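You operate a simulated robot arm through the tools that you are given. There is no shell and no other tool. Be economical: measure what you need, move in short steps, check, and stop when the job is done.

You run a simulated robot arm. Do the job below in one go: nothing can be reset, and whatever is moved stays where it is left.

TASK
Turn the shaker dial to 2.
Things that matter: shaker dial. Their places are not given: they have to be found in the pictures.

It is judged by the outcome, as a careful person would: the job done as asked, and still so three seconds after it is handed in. It fails if anything else is knocked over, pushed out of place, dropped, spilled or broken.

THE ROBOT
A 7-joint arm with a two-finger parallel gripper, fixed in place. Base frame: the origin is at the foot of the arm, x ahead of it, y to its left, z up. Units: m, degrees, N and s.
Its first joint turns from -66.0 to 66.0 degrees. Payload 2.6 kg.
Tool frame: the origin (TCP) lies between the finger pads and is the grasp point; the fingertips stand 0.03 m ahead of it; z points along the fingers, y is the line along which they close. The gripper opens to 0.094 m. The fingers are 0.028 m wide and 0.01 m thick; the gripper's body (0.05 by 0.096 m) begins 0.055 m behind the TCP.
Orientation is that of the tool frame in the base frame, as a unit quaternion [x, y, z, w]. With the fingers straight down and closing along the base's y, the tool's x points along the base's -x, its y along +y and its z along -z.

THE INTERFACE
- The arm moves only by the tool send_rows. Its argument "plan" is a list of rows, each a list of 7 numbers: the shift along the tool's x, y, z in m, then the turn, a rotation vector about the tool's x, y, z in degrees, then the finger opening in m, from 0 to 0.094. In form: [[x, y, z, wx, wy, wz, jaw], ...]. A call has 1 to 12 rows; each row shifts and turns the commanded pose from where the row before left it, along the tool's axes as they then stand. Rows are played at 5 a second. More than 0.05 m and 8.6 degrees between two rows, or a gripper value outside its range, and nothing of the call is played. Where a pose cannot be reached the arm comes as near as it can. A force on the tool above 40 N (or 10 N above the force at the start of the call, whichever is more), or a blocked arm, ends the call early, and 0.2 s more pass. The fingers move at their own pace (about 0.072 m/s each) and stop on an object; they squeeze with about 40 N. The grip force told is the motor's: it shows also when the fingers shut on nothing. Time passes only in rows, and 0.2 s behind the last, so rows that do not move let the fingers close. It gives the time, the measured TCP pose, the force on the tool (base axes), the opening and the grip force at its end, in the units of the frame above (readings bear some noise).
- Cameras (640 x 400 px; columns grow to the right, rows downward): "scene" is fixed at [0.0258, 0.4278, 0.5865]; the picture's right is [-0.90, -0.44, 0.00], its down [-0.16, 0.33, -0.93] and it looks along [0.41, -0.83, -0.37] (base axes); focal length 367 px, centre (320, 200). "wrist" rides on the gripper at [-0.037, 0, -0.058] in the tool frame; the picture's right is [0.00, -1.00, 0.00], its down [0.97, 0.00, -0.24] and it looks along [0.24, 0.00, 0.97] (tool axes); focal length 218 px, centre (320, 200).
- camera(camera): a new picture of that camera. No time passes.
- probe_pixels(camera, pixels): for up to 12 pixels [column, row] of the newest picture of that camera ("zoom" is the newest enlarged one), the place [x, y, z] in the base frame of the surface seen there, good to about 0.003 m, but the place of the scene camera against the robot may be out by one fixed shift of up to 0.018 m in any direction. No time passes.
- inspect(camera, box): a new picture of the part [left, top, right, bottom] of that camera's present view, enlarged. No time passes.
- finish_job(): hands the job in; it is judged then, once.

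Work in short steps. Measure before you move; look again where a grasp or a placing could have gone wrong, and mend it. You have 60 turns and 22 pictures in all, those below and enlarged ones among them. Open the gripper and draw the arm clear of the work before you hand the job in, unless the task says otherwise; then end with one line.

The tools are called by a JSON object that holds its "fn" and its "kwargs". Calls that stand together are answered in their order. send_rows: Moves the arm, as the interface text tells. Its arguments: {"type":"object","properties":{"plan":{"type":"array","items":{"type":"array","items":{"type":"number"}}}},"required":["plan"]} The other tools are called the same way: camera (camera) takes a picture; probe_pixels (camera, pixels) gives the place of the surface under pixels of a picture; inspect (camera, box) takes an enlarged picture of a part of a camera's view; finish_job () hands the job in.

At the start:

```text
clock: 0.0
tool_pos: [0.3317, -0.1459, 0.3906]
tcp_rot: [0.0, 1.0, 0.0, 0.001]
force: [-0.9, -0.8, -0.3]
opening: 0.0941
grip_force: 0.0
```

scene: 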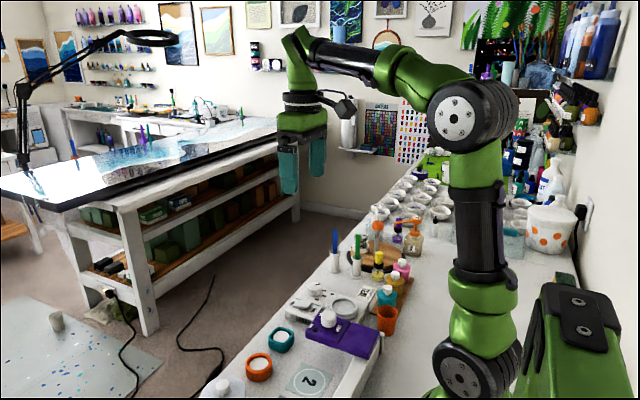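
wrist: 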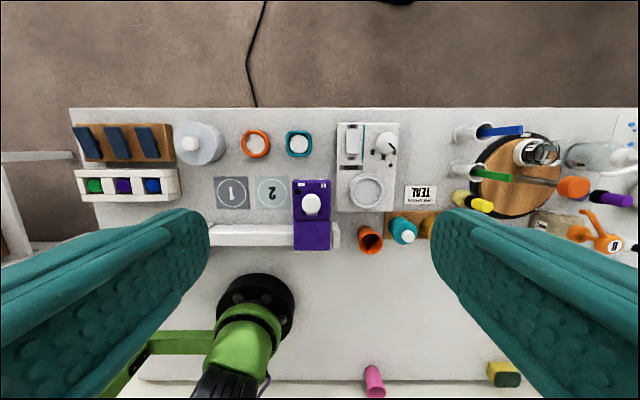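

The shaker seems to be the white device at wrist pixel (368,165), with a knob near (385,145). I'll enlarge it in both cameras.

{"fn": "inspect", "kwargs": {"camera": "wrist", "box": [328, 115, 408, 215]}}

{"fn": "inspect", "kwargs": {"camera": "scene", "box": [270, 260, 400, 350]}}

```text
4.00 times, centred on (368, 165) of wrist
```

zoom: 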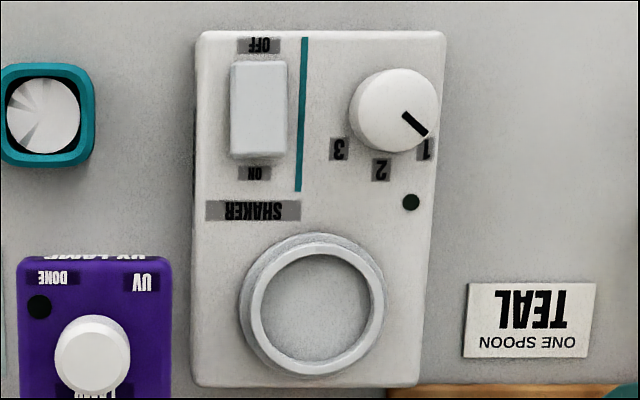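

```text
4.44 times, centred on (335, 305) of scene
```

zoom: 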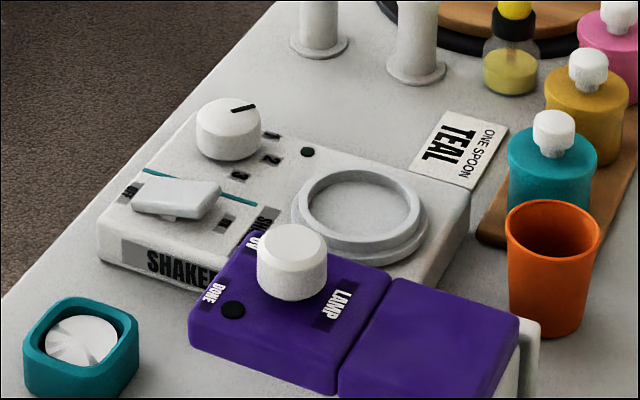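

The pointer is at 1 and needs about 50° clockwise (seen from above) to reach 2. I'll probe the knob top at wrist pixel (386,142), the panel beside it, and its surroundings.

{"fn": "probe_pixels", "kwargs": {"camera": "wrist", "pixels": [[386, 142], [380, 142], [392, 140], [386, 135], [388, 148], [396, 152], [383, 158], [394, 158], [373, 153], [353, 140], [367, 176], [420, 150]]}}

{"fn": "probe_pixels", "kwargs": {"camera": "zoom", "pixels": [[225, 112], [243, 108], [228, 145], [270, 160], [240, 176], [271, 135], [170, 195], [205, 115], [255, 115], [180, 160]]}}

```text
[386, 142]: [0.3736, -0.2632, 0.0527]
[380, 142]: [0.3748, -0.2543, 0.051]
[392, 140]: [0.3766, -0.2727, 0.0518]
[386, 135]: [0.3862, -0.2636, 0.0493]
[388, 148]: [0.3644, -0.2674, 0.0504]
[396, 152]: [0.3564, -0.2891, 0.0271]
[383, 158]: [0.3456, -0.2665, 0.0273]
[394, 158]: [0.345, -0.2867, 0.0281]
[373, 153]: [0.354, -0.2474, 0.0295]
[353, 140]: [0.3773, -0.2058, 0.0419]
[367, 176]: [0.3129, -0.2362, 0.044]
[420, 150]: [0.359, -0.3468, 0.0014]
```

```text
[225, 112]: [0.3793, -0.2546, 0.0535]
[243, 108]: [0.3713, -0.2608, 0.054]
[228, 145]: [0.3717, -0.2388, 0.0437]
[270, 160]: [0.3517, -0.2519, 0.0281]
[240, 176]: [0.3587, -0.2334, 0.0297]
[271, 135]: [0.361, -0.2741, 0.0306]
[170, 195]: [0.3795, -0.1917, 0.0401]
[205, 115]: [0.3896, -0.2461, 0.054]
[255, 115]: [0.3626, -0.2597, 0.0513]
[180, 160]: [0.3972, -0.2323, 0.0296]
```

Wrist probing puts the knob at about (0.375, -0.264), with its top at z≈0.052 and the panel at 0.028. I'll move above it with the jaws at 0.064 and measure again from closer.

{"fn": "send_rows", "kwargs": {"plan": [[-0.0072, -0.0197, 0.035, 0, 0, 0, 0.064], [-0.0072, -0.0197, 0.035, 0, 0, 0, 0.064], [-0.0072, -0.0197, 0.035, 0, 0, 0, 0.064], [-0.0072, -0.0197, 0.035, 0, 0, 0, 0.064], [-0.0072, -0.0197, 0.035, 0, 0, 0, 0.064], [-0.0072, -0.0197, 0.035, 0, 0, 0, 0.064], [0, 0, 0, 0, 0, 0, 0.064]]}}

{"fn": "camera", "kwargs": {"camera": "wrist"}}

```text
clock: 1.6
tool_pos: [0.3734, -0.263, 0.183]
tcp_rot: [0.0, 1.0, 0.0, 0.0]
force: [-0.9, 0.5, -0.5]
opening: 0.064
grip_force: 0.0
```

```text
17 pictures are left
```

wrist: 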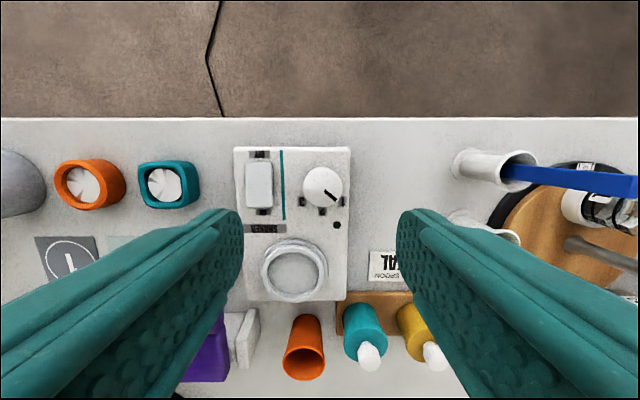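

The knob shows at (323,187), nearly under the TCP. I'll enlarge that area to refine its centre and angle.

{"fn": "inspect", "kwargs": {"camera": "wrist", "box": [283, 162, 363, 212]}}

```text
8.00 times, centred on (323, 187) of wrist
```

zoom: 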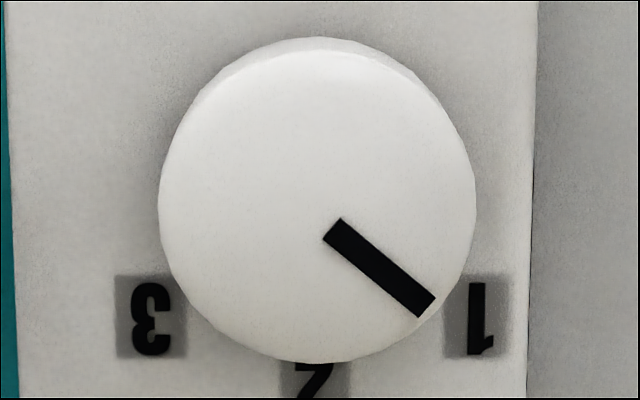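

The knob centre is at about (0.375, -0.265), diameter about 0.035, with the pointer about 50° short of 2. I'll centre, pre-turn by -25°, narrow the jaws to 0.052 and descend partway.

{"fn": "send_rows", "kwargs": {"plan": [[-0.0016, -0.0023, 0, 0, 0, 0, 0.052], [0, 0, 0.015, 0, 0, -6.25, 0.052], [0, 0, 0.015, 0, 0, -6.25, 0.052], [0, 0, 0.015, 0, 0, -6.25, 0.052], [0, 0, 0.015, 0, 0, -6.25, 0.052], [0, 0, 0, 0, 0, 0, 0.052], [0, 0, 0, 0, 0, 0, 0.052]]}}

{"fn": "camera", "kwargs": {"camera": "wrist"}}

```text
clock: 3.2
tool_pos: [0.3779, -0.2669, 0.1205]
tcp_rot: [-0.216, 0.976, 0.0, 0.0]
force: [-0.1, -0.4, 0.3]
opening: 0.0523
grip_force: 0.0
```

```text
15 pictures are left
```

wrist: 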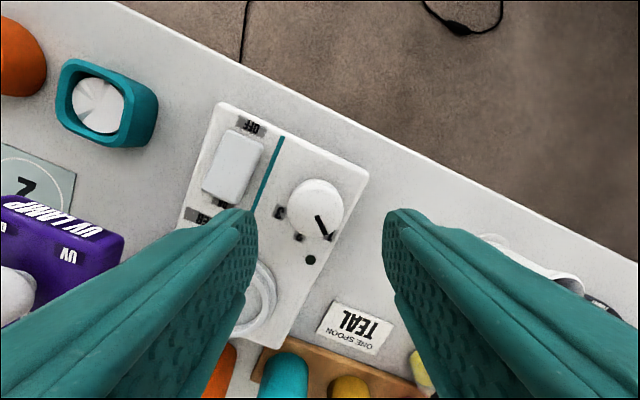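

The knob shows near (316,208), with the TCP axis expected at about (320,209). I'll enlarge to refine the offset.

{"fn": "inspect", "kwargs": {"camera": "wrist", "box": [276, 183, 356, 233]}}

{"fn": "probe_pixels", "kwargs": {"camera": "wrist", "pixels": [[316, 208], [300, 205], [332, 210], [316, 195], [312, 225], [350, 200], [300, 250]]}}

```text
8.00 times, centred on (316, 208) of wrist
```

zoom: 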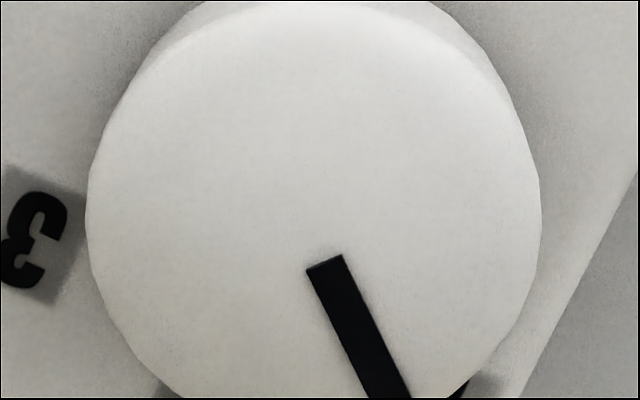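

```text
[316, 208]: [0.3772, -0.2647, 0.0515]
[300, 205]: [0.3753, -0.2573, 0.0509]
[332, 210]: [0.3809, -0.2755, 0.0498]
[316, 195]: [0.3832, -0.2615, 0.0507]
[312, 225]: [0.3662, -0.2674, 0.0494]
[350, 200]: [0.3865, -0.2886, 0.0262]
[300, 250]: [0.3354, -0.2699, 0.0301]
```

The knob is about 3 mm to the tool's +y side. I'll correct that and descend until the TCP is at z≈0.068.

{"fn": "send_rows", "kwargs": {"plan": [[0, 0.0028, 0, 0, 0, 0, 0.052], [0, 0, 0.015, 0, 0, 0, 0.052], [0, 0, 0.015, 0, 0, 0, 0.052], [0, 0, 0.012, 0, 0, 0, 0.052], [0, 0, 0.01, 0, 0, 0, 0.052], [0, 0, 0, 0, 0, 0, 0.052], [0, 0, 0, 0, 0, 0, 0.052]]}}

{"fn": "camera", "kwargs": {"camera": "wrist"}}

{"fn": "inspect", "kwargs": {"camera": "scene", "box": [260, 230, 420, 330]}}

```text
clock: 4.8
tool_pos: [0.3738, -0.2622, 0.0695]
tcp_rot: [-0.217, 0.976, -0.001, 0.0]
force: [-0.1, 0.3, -0.4]
opening: 0.0519
grip_force: 0.1
```

```text
13 pictures are left
```

wrist: 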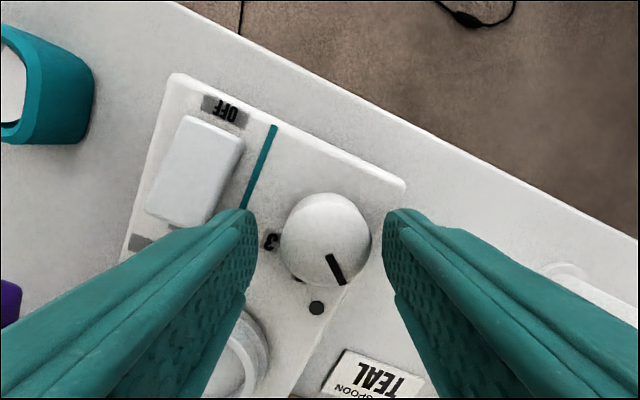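

```text
4.00 times, centred on (340, 280) of scene
```

zoom: 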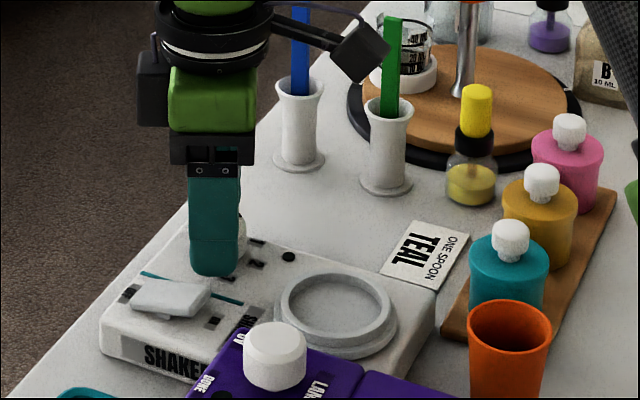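

The knob centre is now at (325,240) against an expected (320,247), so I'll shift about 2 mm along tool -x and -y and lower 2 mm. Then I'll close the jaws on the knob.

{"fn": "send_rows", "kwargs": {"plan": [[-0.002, -0.002, 0.002, 0, 0, 0, 0.052], [0, 0, 0, 0, 0, 0, 0.052], [0, 0, 0, 0, 0, 0, 0.044], [0, 0, 0, 0, 0, 0, 0.038], [0, 0, 0, 0, 0, 0, 0.034], [0, 0, 0, 0, 0, 0, 0.032], [0, 0, 0, 0, 0, 0, 0.032]]}}

{"fn": "camera", "kwargs": {"camera": "wrist"}}

```text
clock: 6.4
tool_pos: [0.3772, -0.2635, 0.0647]
tcp_rot: [-0.216, 0.976, 0.001, -0.001]
force: [0.7, -1.4, -0.4]
opening: 0.0351
grip_force: 45.0
```

```text
11 pictures are left
```

wrist: 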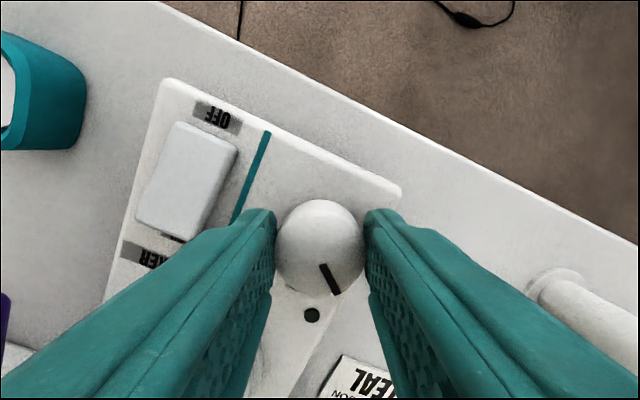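

The knob is gripped at 0.035 opening and the panel hasn't shifted. I'll turn +50° about tool z.

{"fn": "send_rows", "kwargs": {"plan": [[0, 0, 0, 0, 0, 6.25, 0.032], [0, 0, 0, 0, 0, 6.25, 0.032], [0, 0, 0, 0, 0, 6.25, 0.032], [0, 0, 0, 0, 0, 6.25, 0.032], [0, 0, 0, 0, 0, 6.25, 0.032], [0, 0, 0, 0, 0, 6.25, 0.032], [0, 0, 0, 0, 0, 6.25, 0.032], [0, 0, 0, 0, 0, 6.25, 0.032], [0, 0, 0, 0, 0, 0, 0.032], [0, 0, 0, 0, 0, 0, 0.032]]}}

{"fn": "camera", "kwargs": {"camera": "wrist"}}

```text
clock: 8.6
tool_pos: [0.3776, -0.2662, 0.0655]
tcp_rot: [0.217, 0.976, -0.002, 0.0]
force: [4.9, -25.6, -23.5]
opening: 0.0351
grip_force: 44.9
```

```text
10 pictures are left
```

wrist: 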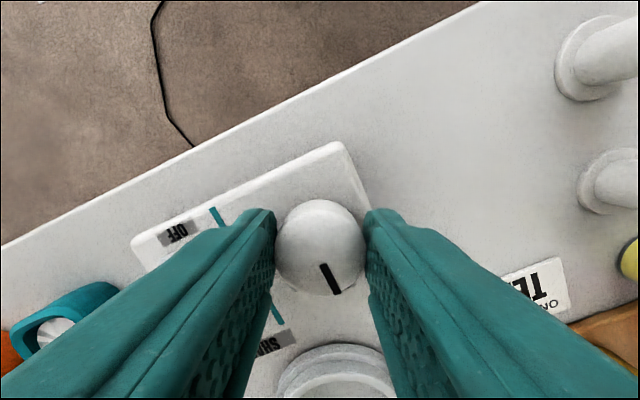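

The knob turned with the fingers. There is some side load, so I'll release and look before anything else.

{"fn": "send_rows", "kwargs": {"plan": [[0, 0, 0, 0, 0, 0, 0.042], [0, 0, 0, 0, 0, 0, 0.05], [0, 0, 0, 0, 0, 0, 0.05], [0, 0, -0.01, 0, 0, 0, 0.05], [0, 0, -0.025, 0, 0, 0, 0.05], [0, 0, -0.035, 0, 0, 0, 0.05], [0, 0, -0.045, 0, 0, 0, 0.05], [0, 0, 0, 0, 0, 0, 0.05], [0, 0, 0, 0, 0, 0, 0.05]]}}

{"fn": "camera", "kwargs": {"camera": "wrist"}}

```text
clock: 10.6
tool_pos: [0.3802, -0.2644, 0.1829]
tcp_rot: [0.216, 0.976, 0.0, 0.001]
force: [0.4, -0.1, -0.2]
opening: 0.0501
grip_force: 0.1
```

```text
9 pictures are left
```

wrist: 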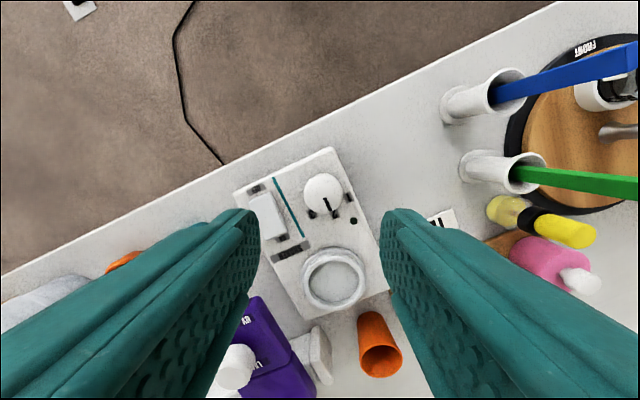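

I'll undo the 25° rotation with a small rise, then enlarge to read the dial and check that the panel hasn't shifted.

{"fn": "send_rows", "kwargs": {"plan": [[0, 0, -0.005, 0, 0, -6.25, 0.064], [0, 0, 0, 0, 0, -6.25, 0.064], [0, 0, 0, 0, 0, -6.25, 0.064], [0, 0, 0, 0, 0, -6.25, 0.064], [0, 0, 0, 0, 0, 0, 0.064], [0, 0, 0, 0, 0, 0, 0.064]]}}

{"fn": "inspect", "kwargs": {"camera": "wrist", "box": [283, 162, 363, 212]}}

{"fn": "camera", "kwargs": {"camera": "wrist"}}

```text
clock: 12.0
tool_pos: [0.3777, -0.2649, 0.1871]
tcp_rot: [0.0, 1.0, 0.0, 0.0]
force: [-0.6, 0.1, -0.8]
opening: 0.0642
grip_force: 0.0
```

```text
8.00 times, centred on (323, 187) of wrist
```

zoom: 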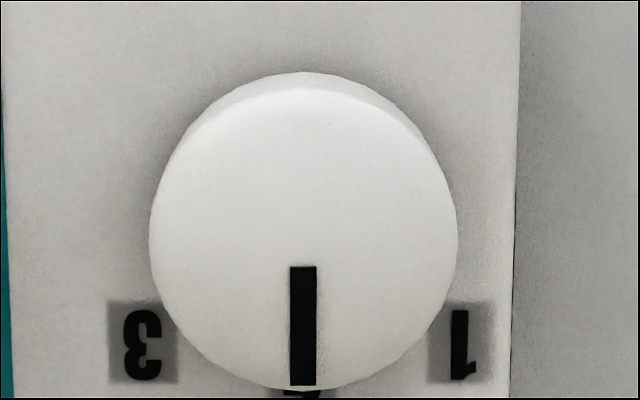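

```text
7 pictures are left
```

wrist: 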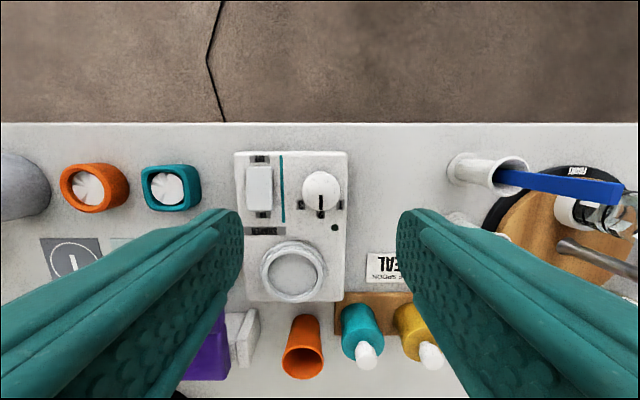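

The pointer now lies straight on 2, and the panel and its neighbours haven't moved. I'll raise the arm clear with the jaws open.

{"fn": "send_rows", "kwargs": {"plan": [[0, 0, -0.03, 0, 0, 0, 0.08], [0, 0, -0.04, 0, 0, 0, 0.09], [0, 0, -0.04, 0, 0, 0, 0.094], [0, 0, -0.04, 0, 0, 0, 0.094], [0, 0, 0, 0, 0, 0, 0.094]]}}

{"fn": "camera", "kwargs": {"camera": "scene"}}

```text
clock: 13.2
tool_pos: [0.3775, -0.2638, 0.3377]
tcp_rot: [0.001, 1.0, 0.0, 0.0]
force: [0.7, 0.6, 0.4]
opening: 0.0936
grip_force: 0.2
```

```text
6 pictures are left
```

scene: 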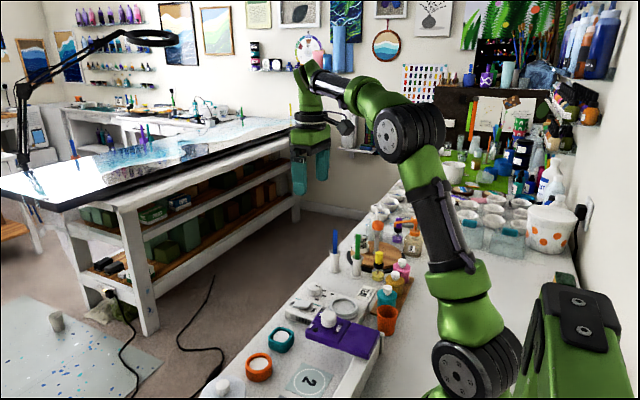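

The dial is at 2, nothing else has moved, and the arm is clear, so I'll hand in the job.

{"fn": "finish_job", "kwargs": {}}

```text
The job is handed in.
```

The shaker dial now points to 2; nothing else was moved, and the arm is clear with its gripper open.
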